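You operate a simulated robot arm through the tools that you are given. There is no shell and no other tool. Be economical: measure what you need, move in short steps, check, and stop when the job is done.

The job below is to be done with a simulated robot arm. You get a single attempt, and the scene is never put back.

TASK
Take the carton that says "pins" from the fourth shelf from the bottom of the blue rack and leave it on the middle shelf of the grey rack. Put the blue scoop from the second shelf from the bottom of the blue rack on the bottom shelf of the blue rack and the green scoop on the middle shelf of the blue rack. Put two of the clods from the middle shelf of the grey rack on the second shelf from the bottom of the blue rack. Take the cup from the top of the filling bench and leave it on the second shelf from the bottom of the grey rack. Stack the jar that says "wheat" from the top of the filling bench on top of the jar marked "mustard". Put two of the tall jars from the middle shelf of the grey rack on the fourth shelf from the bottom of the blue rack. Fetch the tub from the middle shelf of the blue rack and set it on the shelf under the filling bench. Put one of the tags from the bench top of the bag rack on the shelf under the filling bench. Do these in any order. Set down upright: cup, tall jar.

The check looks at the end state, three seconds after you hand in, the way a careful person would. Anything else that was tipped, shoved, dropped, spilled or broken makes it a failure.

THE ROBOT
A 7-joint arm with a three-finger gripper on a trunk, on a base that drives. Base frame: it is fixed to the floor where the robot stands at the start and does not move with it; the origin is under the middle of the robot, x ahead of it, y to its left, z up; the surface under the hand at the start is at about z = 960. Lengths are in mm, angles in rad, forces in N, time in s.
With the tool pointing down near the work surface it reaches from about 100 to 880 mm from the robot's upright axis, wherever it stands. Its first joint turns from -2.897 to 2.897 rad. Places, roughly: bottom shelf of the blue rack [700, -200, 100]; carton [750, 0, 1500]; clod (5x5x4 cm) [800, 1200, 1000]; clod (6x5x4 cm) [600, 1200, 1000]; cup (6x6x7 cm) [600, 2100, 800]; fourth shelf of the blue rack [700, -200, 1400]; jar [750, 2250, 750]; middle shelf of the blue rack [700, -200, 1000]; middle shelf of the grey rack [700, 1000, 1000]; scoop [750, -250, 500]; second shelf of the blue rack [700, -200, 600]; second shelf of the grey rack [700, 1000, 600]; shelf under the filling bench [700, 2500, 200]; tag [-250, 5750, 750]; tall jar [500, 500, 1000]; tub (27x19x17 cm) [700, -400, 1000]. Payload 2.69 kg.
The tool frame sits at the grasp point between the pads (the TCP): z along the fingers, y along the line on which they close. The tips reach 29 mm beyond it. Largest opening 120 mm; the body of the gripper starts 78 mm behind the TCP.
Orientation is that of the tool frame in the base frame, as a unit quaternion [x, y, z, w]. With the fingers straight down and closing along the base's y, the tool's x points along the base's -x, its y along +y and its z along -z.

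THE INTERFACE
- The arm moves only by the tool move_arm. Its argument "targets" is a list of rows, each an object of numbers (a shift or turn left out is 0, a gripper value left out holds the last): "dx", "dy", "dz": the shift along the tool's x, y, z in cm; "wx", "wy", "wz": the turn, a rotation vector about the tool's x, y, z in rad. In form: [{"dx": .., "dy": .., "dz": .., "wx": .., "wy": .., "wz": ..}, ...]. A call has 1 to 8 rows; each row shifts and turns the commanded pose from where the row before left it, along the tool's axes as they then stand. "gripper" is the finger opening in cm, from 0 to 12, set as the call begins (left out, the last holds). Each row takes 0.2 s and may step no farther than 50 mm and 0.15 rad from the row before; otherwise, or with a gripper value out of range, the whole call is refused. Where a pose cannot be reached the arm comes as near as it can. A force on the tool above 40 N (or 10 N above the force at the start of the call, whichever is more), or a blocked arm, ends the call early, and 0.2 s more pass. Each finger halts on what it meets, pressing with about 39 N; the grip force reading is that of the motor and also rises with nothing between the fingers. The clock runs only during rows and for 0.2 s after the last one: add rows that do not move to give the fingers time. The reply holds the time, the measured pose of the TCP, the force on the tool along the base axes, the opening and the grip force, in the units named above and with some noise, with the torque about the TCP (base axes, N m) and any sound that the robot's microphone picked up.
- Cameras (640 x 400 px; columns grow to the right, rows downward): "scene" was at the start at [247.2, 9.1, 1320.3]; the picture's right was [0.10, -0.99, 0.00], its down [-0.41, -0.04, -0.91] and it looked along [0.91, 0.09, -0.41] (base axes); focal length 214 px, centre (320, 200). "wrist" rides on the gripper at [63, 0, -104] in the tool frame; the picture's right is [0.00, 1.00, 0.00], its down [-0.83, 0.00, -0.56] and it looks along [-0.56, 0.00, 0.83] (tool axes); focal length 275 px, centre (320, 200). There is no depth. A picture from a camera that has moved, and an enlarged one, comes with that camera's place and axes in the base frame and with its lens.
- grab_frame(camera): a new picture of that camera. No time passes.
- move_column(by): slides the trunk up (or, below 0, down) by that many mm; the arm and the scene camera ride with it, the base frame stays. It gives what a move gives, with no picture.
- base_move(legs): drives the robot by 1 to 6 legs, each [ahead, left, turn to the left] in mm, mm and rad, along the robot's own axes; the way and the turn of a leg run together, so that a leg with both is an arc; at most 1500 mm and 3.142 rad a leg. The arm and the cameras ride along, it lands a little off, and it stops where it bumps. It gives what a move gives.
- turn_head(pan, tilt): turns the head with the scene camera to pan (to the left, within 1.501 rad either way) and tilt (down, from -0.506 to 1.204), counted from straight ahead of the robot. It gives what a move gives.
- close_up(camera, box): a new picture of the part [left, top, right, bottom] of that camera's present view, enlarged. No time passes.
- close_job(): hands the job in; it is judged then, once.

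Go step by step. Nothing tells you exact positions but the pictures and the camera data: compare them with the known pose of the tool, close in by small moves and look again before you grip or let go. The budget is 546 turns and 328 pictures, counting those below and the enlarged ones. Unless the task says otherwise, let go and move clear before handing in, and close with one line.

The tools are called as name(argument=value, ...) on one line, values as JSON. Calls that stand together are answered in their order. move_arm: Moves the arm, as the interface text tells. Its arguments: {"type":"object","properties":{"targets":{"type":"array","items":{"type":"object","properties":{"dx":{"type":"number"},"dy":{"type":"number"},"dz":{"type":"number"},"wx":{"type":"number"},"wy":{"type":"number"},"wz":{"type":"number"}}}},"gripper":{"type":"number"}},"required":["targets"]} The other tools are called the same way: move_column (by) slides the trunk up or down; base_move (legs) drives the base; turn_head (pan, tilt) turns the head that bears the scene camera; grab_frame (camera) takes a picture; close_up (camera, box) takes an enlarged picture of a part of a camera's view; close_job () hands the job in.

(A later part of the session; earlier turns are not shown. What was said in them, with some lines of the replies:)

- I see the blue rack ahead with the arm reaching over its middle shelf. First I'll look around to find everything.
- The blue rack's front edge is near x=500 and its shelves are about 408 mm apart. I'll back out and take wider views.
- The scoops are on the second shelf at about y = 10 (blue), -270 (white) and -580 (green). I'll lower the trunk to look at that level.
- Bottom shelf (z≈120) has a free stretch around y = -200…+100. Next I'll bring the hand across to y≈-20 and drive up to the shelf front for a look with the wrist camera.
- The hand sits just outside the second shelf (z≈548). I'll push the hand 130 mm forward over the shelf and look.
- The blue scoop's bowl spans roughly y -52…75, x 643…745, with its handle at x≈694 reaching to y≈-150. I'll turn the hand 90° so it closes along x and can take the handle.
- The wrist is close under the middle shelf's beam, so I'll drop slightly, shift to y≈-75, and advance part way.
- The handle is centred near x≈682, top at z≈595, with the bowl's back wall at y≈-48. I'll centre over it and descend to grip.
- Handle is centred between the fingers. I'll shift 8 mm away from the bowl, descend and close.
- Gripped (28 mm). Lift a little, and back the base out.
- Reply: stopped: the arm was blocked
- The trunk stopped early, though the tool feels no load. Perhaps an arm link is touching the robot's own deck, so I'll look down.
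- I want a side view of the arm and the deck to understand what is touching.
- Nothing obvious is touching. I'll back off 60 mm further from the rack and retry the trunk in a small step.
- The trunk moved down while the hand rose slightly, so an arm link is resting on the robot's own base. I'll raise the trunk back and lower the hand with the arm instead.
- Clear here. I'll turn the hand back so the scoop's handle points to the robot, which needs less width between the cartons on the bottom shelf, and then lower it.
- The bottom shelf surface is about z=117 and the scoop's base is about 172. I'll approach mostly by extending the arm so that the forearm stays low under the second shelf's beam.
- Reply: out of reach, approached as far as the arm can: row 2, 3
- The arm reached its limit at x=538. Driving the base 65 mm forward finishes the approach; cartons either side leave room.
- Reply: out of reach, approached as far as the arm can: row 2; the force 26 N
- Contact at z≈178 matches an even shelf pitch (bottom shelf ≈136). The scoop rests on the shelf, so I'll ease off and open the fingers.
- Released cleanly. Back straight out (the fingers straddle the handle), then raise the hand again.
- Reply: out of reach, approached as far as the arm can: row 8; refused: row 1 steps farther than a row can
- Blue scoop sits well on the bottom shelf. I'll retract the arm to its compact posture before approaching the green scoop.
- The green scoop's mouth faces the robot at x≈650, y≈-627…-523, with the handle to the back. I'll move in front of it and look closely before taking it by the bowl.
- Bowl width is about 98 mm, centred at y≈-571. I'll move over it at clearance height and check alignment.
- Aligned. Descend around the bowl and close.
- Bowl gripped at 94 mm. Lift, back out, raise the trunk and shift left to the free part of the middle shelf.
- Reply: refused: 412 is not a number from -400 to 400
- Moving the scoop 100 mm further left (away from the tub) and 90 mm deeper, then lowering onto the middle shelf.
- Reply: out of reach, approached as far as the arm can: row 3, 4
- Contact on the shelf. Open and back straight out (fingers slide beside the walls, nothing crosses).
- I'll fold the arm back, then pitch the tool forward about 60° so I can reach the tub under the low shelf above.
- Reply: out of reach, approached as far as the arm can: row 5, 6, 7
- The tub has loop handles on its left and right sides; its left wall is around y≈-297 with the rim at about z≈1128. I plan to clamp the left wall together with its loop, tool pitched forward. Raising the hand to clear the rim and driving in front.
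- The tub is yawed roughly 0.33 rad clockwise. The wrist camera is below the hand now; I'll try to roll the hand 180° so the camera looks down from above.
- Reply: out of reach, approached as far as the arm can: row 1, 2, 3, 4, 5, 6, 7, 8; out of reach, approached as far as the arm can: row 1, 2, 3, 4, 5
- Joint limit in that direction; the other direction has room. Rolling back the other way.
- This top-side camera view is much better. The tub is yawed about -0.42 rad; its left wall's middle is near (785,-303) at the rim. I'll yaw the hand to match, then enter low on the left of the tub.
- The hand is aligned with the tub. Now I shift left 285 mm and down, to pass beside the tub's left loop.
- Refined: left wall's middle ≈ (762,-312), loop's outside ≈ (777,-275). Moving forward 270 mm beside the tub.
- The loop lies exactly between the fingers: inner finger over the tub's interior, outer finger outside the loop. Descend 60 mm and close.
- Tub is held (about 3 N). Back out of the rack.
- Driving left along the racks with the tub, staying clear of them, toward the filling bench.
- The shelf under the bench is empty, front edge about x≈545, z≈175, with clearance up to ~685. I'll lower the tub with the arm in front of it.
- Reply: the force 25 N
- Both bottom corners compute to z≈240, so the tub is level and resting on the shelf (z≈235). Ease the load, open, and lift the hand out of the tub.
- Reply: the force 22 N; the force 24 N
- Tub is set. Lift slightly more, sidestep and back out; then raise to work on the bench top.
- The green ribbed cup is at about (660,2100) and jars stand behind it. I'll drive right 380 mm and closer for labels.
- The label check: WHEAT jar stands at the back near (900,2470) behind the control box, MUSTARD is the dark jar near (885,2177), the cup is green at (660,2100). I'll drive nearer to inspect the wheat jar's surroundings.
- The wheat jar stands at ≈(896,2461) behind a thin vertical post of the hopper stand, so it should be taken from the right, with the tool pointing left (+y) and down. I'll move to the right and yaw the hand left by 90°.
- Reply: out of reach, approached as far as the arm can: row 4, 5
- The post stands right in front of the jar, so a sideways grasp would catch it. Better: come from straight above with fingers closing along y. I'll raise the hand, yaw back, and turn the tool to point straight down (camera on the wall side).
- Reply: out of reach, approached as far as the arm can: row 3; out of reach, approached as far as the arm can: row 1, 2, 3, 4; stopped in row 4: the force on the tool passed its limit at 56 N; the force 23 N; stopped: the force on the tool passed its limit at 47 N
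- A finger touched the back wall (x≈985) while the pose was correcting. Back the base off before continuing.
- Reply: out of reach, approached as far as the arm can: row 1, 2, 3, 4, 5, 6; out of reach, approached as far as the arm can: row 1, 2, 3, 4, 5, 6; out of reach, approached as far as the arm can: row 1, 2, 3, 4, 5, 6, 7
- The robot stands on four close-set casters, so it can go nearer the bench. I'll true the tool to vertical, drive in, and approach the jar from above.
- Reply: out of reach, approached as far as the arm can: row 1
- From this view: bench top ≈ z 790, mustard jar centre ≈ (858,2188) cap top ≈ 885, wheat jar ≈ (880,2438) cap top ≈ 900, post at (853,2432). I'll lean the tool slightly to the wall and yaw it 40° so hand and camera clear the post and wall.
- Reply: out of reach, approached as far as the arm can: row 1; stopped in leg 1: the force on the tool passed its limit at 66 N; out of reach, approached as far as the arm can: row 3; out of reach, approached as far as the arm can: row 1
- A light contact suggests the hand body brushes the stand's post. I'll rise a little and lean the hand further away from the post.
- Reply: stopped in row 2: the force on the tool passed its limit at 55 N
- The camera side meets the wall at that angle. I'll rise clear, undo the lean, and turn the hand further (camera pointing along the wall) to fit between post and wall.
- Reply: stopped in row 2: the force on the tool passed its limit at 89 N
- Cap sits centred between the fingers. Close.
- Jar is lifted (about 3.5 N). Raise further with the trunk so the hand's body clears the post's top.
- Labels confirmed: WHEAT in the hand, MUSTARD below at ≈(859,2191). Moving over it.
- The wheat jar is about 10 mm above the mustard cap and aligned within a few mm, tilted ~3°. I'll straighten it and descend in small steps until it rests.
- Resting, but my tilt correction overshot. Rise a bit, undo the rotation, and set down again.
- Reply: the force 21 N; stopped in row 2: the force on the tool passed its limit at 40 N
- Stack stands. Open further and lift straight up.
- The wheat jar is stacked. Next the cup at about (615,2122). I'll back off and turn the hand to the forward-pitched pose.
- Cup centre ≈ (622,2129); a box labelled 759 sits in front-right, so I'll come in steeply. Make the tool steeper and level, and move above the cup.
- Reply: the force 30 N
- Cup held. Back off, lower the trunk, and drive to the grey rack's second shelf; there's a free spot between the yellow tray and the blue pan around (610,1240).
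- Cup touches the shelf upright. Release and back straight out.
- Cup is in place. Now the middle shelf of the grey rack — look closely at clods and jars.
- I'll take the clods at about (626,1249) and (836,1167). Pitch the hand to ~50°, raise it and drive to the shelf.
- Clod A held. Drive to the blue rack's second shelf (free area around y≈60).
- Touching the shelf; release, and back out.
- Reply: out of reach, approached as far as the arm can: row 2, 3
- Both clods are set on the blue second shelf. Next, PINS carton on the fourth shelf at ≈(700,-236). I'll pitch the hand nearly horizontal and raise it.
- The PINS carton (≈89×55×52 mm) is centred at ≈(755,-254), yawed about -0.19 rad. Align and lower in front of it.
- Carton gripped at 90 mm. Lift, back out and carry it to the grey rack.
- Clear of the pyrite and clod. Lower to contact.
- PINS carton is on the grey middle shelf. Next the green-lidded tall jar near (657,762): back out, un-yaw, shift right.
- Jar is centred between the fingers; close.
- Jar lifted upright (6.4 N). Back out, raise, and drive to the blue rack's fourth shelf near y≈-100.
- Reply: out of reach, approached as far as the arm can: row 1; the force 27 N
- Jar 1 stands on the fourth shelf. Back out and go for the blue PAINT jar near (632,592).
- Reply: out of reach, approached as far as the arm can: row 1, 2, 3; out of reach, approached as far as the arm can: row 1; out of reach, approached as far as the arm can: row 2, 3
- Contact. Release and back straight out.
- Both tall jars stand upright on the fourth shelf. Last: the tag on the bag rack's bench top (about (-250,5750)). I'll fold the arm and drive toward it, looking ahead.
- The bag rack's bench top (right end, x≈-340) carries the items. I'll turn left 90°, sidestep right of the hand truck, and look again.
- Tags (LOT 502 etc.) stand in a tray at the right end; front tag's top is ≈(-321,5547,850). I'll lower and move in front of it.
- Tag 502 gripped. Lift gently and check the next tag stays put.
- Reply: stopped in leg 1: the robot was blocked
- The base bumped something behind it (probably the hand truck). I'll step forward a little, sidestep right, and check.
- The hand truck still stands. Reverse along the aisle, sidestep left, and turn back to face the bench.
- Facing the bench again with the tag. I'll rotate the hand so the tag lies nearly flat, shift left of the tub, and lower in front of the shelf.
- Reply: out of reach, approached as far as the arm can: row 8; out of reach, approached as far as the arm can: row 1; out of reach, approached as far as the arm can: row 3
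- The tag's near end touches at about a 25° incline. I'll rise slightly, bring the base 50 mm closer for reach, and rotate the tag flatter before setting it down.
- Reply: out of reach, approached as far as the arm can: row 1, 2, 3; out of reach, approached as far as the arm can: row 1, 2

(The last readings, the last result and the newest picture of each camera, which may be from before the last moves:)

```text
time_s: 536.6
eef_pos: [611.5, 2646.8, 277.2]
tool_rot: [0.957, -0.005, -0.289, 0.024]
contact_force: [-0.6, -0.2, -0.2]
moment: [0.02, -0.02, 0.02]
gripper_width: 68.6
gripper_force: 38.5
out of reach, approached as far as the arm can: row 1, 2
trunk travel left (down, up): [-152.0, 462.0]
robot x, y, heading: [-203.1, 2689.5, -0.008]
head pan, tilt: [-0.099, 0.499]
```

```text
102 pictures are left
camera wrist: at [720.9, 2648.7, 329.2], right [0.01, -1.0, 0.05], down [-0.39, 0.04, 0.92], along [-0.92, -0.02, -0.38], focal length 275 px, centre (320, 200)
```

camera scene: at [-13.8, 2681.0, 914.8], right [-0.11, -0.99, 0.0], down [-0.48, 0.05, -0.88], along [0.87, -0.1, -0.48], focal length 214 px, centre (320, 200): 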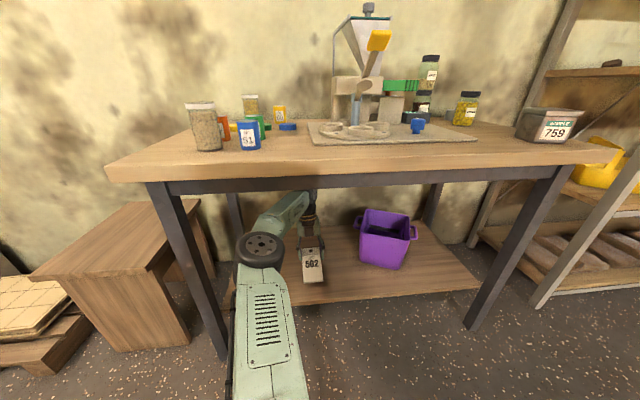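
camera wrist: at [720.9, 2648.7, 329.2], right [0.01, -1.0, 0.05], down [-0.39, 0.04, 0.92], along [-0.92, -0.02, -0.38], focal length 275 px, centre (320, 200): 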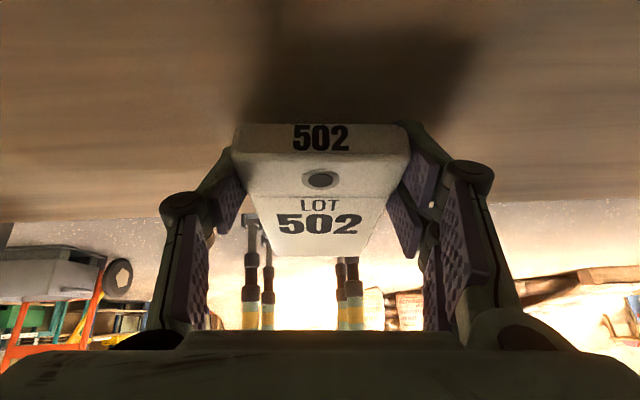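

base_move(legs=[[35, 0, 0]])

move_arm(targets=[{"dx": 0.4, "dz": 0.6}, {"dx": 0.3, "dz": 0.45}])

```text
time_s: 537.5
eef_pos: [645.3, 2646.6, 278.1]
tool_rot: [0.957, -0.005, -0.289, 0.023]
contact_force: [-0.7, 0.8, -0.7]
moment: [0.0, 0.04, 0.0]
gripper_width: 68.9
gripper_force: 39.4
trunk travel left (down, up): [-152.0, 462.0]
robot x, y, heading: [-168.2, 2693.5, -0.006]
head pan, tilt: [-0.099, 0.499]
```

```text
time_s: 538.0
eef_pos: [645.1, 2646.4, 272.2]
tool_rot: [0.958, -0.006, -0.286, 0.024]
contact_force: [0.5, 1.3, 31.9]
moment: [-1.21, -0.16, 0.11]
gripper_width: 68.5
gripper_force: 38.7
trunk travel left (down, up): [-152.0, 462.0]
robot x, y, heading: [-164.0, 2693.6, -0.009]
head pan, tilt: [-0.099, 0.499]
```

move_arm(targets=[{"dx": -0.1, "dz": -0.2}, {}])

move_arm(targets=[{}, {}, {}, {}], gripper=11)

grab_frame(camera="wrist")

```text
time_s: 538.6
eef_pos: [645.8, 2645.5, 271.6]
tool_rot: [0.958, -0.006, -0.286, 0.024]
contact_force: [-4.5, 3.1, 34.5]
moment: [-1.31, -0.02, 0.01]
gripper_width: 68.9
gripper_force: 39.2
trunk travel left (down, up): [-152.0, 462.0]
robot x, y, heading: [-163.0, 2695.3, -0.013]
head pan, tilt: [-0.099, 0.499]
```

```text
time_s: 539.6
eef_pos: [645.7, 2645.0, 267.0]
tool_rot: [0.958, -0.006, -0.287, 0.024]
contact_force: [-0.4, 0.5, 0.0]
moment: [-0.02, 0.0, 0.0]
gripper_width: 110.0
gripper_force: 0.1
trunk travel left (down, up): [-152.0, 462.0]
robot x, y, heading: [-164.9, 2692.1, -0.012]
head pan, tilt: [-0.099, 0.499]
```

```text
101 pictures are left
camera wrist: at [754.8, 2648.1, 319.0], right [0.01, -1.0, 0.05], down [-0.39, 0.04, 0.92], along [-0.92, -0.02, -0.39], focal length 275 px, centre (320, 200)
```

wrist: 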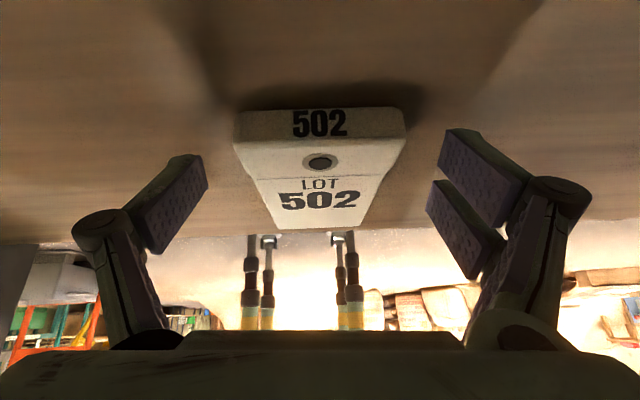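

Tag lies flat on the shelf. Raise the hand and back out.

move_arm(targets=[{"dx": -2.7, "dz": -4.1}, {"dx": -2.7, "dz": -4.1}])

base_move(legs=[[-550, 0, 0]])

move_arm(targets=[{"wy": 0.14, "dz": -2}, {"wy": 0.14, "dz": -3}, {"wy": 0.14, "dz": -4}, {"wy": 0.14, "dz": -4}])

move_column(by=300)

turn_head(pan=-0.2, tilt=0.5)

grab_frame(camera="scene")

```text
time_s: 540.2
eef_pos: [647.4, 2648.4, 366.0]
tool_rot: [0.957, -0.004, -0.289, 0.024]
contact_force: [-0.4, -0.1, -0.6]
moment: [-0.03, 0.04, 0.02]
gripper_width: 110.4
gripper_force: 0.0
trunk travel left (down, up): [-152.0, 462.0]
robot x, y, heading: [-165.3, 2690.0, -0.011]
head pan, tilt: [-0.099, 0.499]
```

```text
time_s: 543.5
eef_pos: [79.0, 2647.7, 366.7]
tool_rot: [0.957, -0.013, -0.288, 0.021]
contact_force: [-0.2, 1.1, 0.6]
moment: [-0.03, -0.01, 0.02]
gripper_width: 110.0
gripper_force: 0.1
trunk travel left (down, up): [-152.0, 462.0]
robot x, y, heading: [-729.5, 2697.0, -0.024]
head pan, tilt: [-0.099, 0.499]
```

```text
time_s: 544.5
eef_pos: [124.3, 2653.6, 486.4]
tool_rot: [1.0, -0.004, -0.012, 0.023]
contact_force: [-0.2, 0.0, -0.4]
moment: [-0.01, 0.02, -0.03]
gripper_width: 110.2
gripper_force: 0.1
trunk travel left (down, up): [-152.0, 462.0]
robot x, y, heading: [-732.8, 2699.0, -0.025]
head pan, tilt: [-0.099, 0.499]
```

```text
time_s: 547.5
eef_pos: [123.1, 2653.1, 786.3]
tool_rot: [1.0, -0.006, -0.013, 0.024]
contact_force: [-0.1, 0.0, 1.0]
moment: [0.04, 0.02, -0.01]
gripper_width: 110.2
gripper_force: 0.1
trunk travel left (down, up): [-452.0, 162.0]
robot x, y, heading: [-731.0, 2700.4, -0.026]
head pan, tilt: [-0.099, 0.499]
```

```text
time_s: 548.2
eef_pos: [124.3, 2653.3, 787.5]
tool_rot: [1.0, -0.005, -0.013, 0.023]
contact_force: [0.1, 0.6, 0.3]
moment: [0.0, 0.02, -0.01]
gripper_width: 110.0
gripper_force: 0.0
trunk travel left (down, up): [-452.0, 162.0]
robot x, y, heading: [-730.7, 2699.6, -0.022]
head pan, tilt: [-0.201, 0.499]
```

```text
100 pictures are left
camera scene: at [-488.8, 2677.0, 1214.8], right [-0.22, -0.98, 0.0], down [-0.47, 0.11, -0.88], along [0.86, -0.19, -0.48], focal length 214 px, centre (320, 200)
```

scene: 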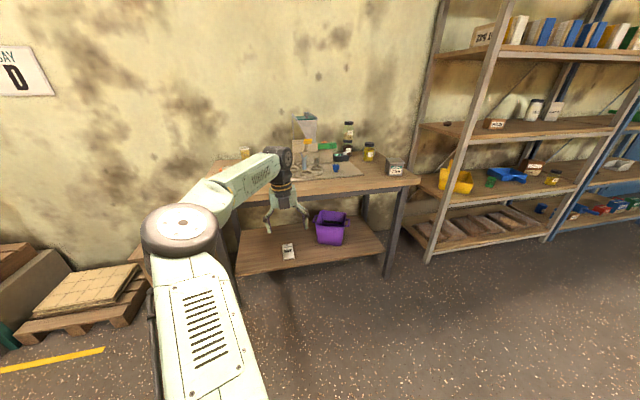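

turn_head(pan=1.4, tilt=0.3)

grab_frame(camera="scene")

turn_head(pan=-0.9, tilt=0.35)

grab_frame(camera="scene")

```text
time_s: 549.8
eef_pos: [123.2, 2653.2, 786.4]
tool_rot: [1.0, -0.006, -0.013, 0.024]
contact_force: [-0.7, -0.2, -0.5]
moment: [-0.03, 0.0, 0.02]
gripper_width: 110.0
gripper_force: 0.1
trunk travel left (down, up): [-452.0, 162.0]
robot x, y, heading: [-726.9, 2698.7, -0.018]
head pan, tilt: [1.4, 0.3]
```

```text
99 pictures are left
camera scene: at [-559.5, 2788.7, 1233.2], right [0.98, -0.19, 0.0], down [-0.06, -0.29, -0.96], along [0.18, 0.94, -0.3], focal length 214 px, centre (320, 200)
```

scene: 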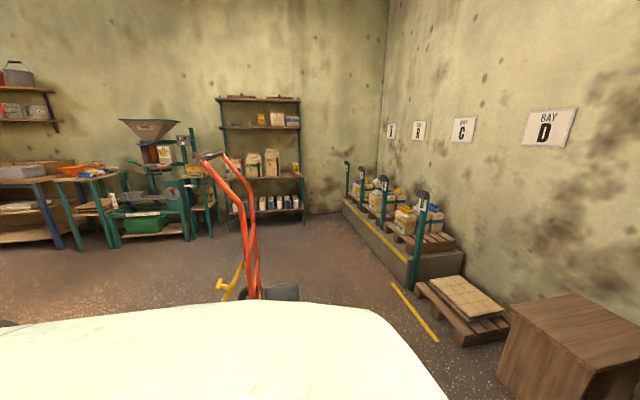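

```text
time_s: 552.0
eef_pos: [123.7, 2653.2, 785.9]
tool_rot: [1.0, -0.006, -0.013, 0.023]
contact_force: [0.2, -0.3, 0.8]
moment: [0.0, -0.03, 0.02]
gripper_width: 110.2
gripper_force: 0.0
trunk travel left (down, up): [-452.0, 162.0]
robot x, y, heading: [-733.4, 2701.4, -0.028]
head pan, tilt: [-0.901, 0.351]
```

```text
98 pictures are left
camera scene: at [-521.3, 2622.9, 1228.4], right [-0.8, -0.6, 0.0], down [-0.21, 0.27, -0.94], along [0.57, -0.75, -0.34], focal length 214 px, centre (320, 200)
```

scene: 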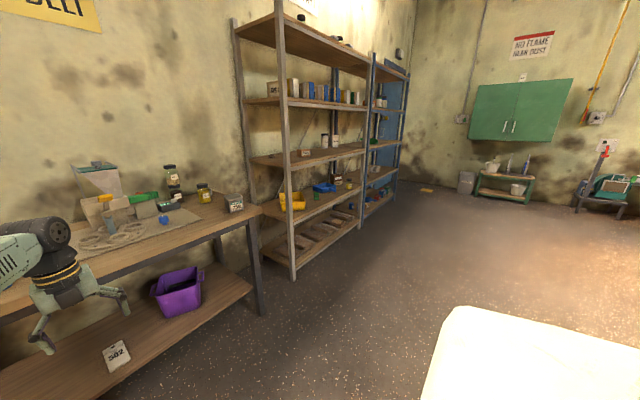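

close_job()

```text
The job is handed in.
```

All the moves in the task are done and handed in. While reversing with the tag, the robot's base bumped something behind it, probably the hand truck, which is still upright and within my measurement error did not move.
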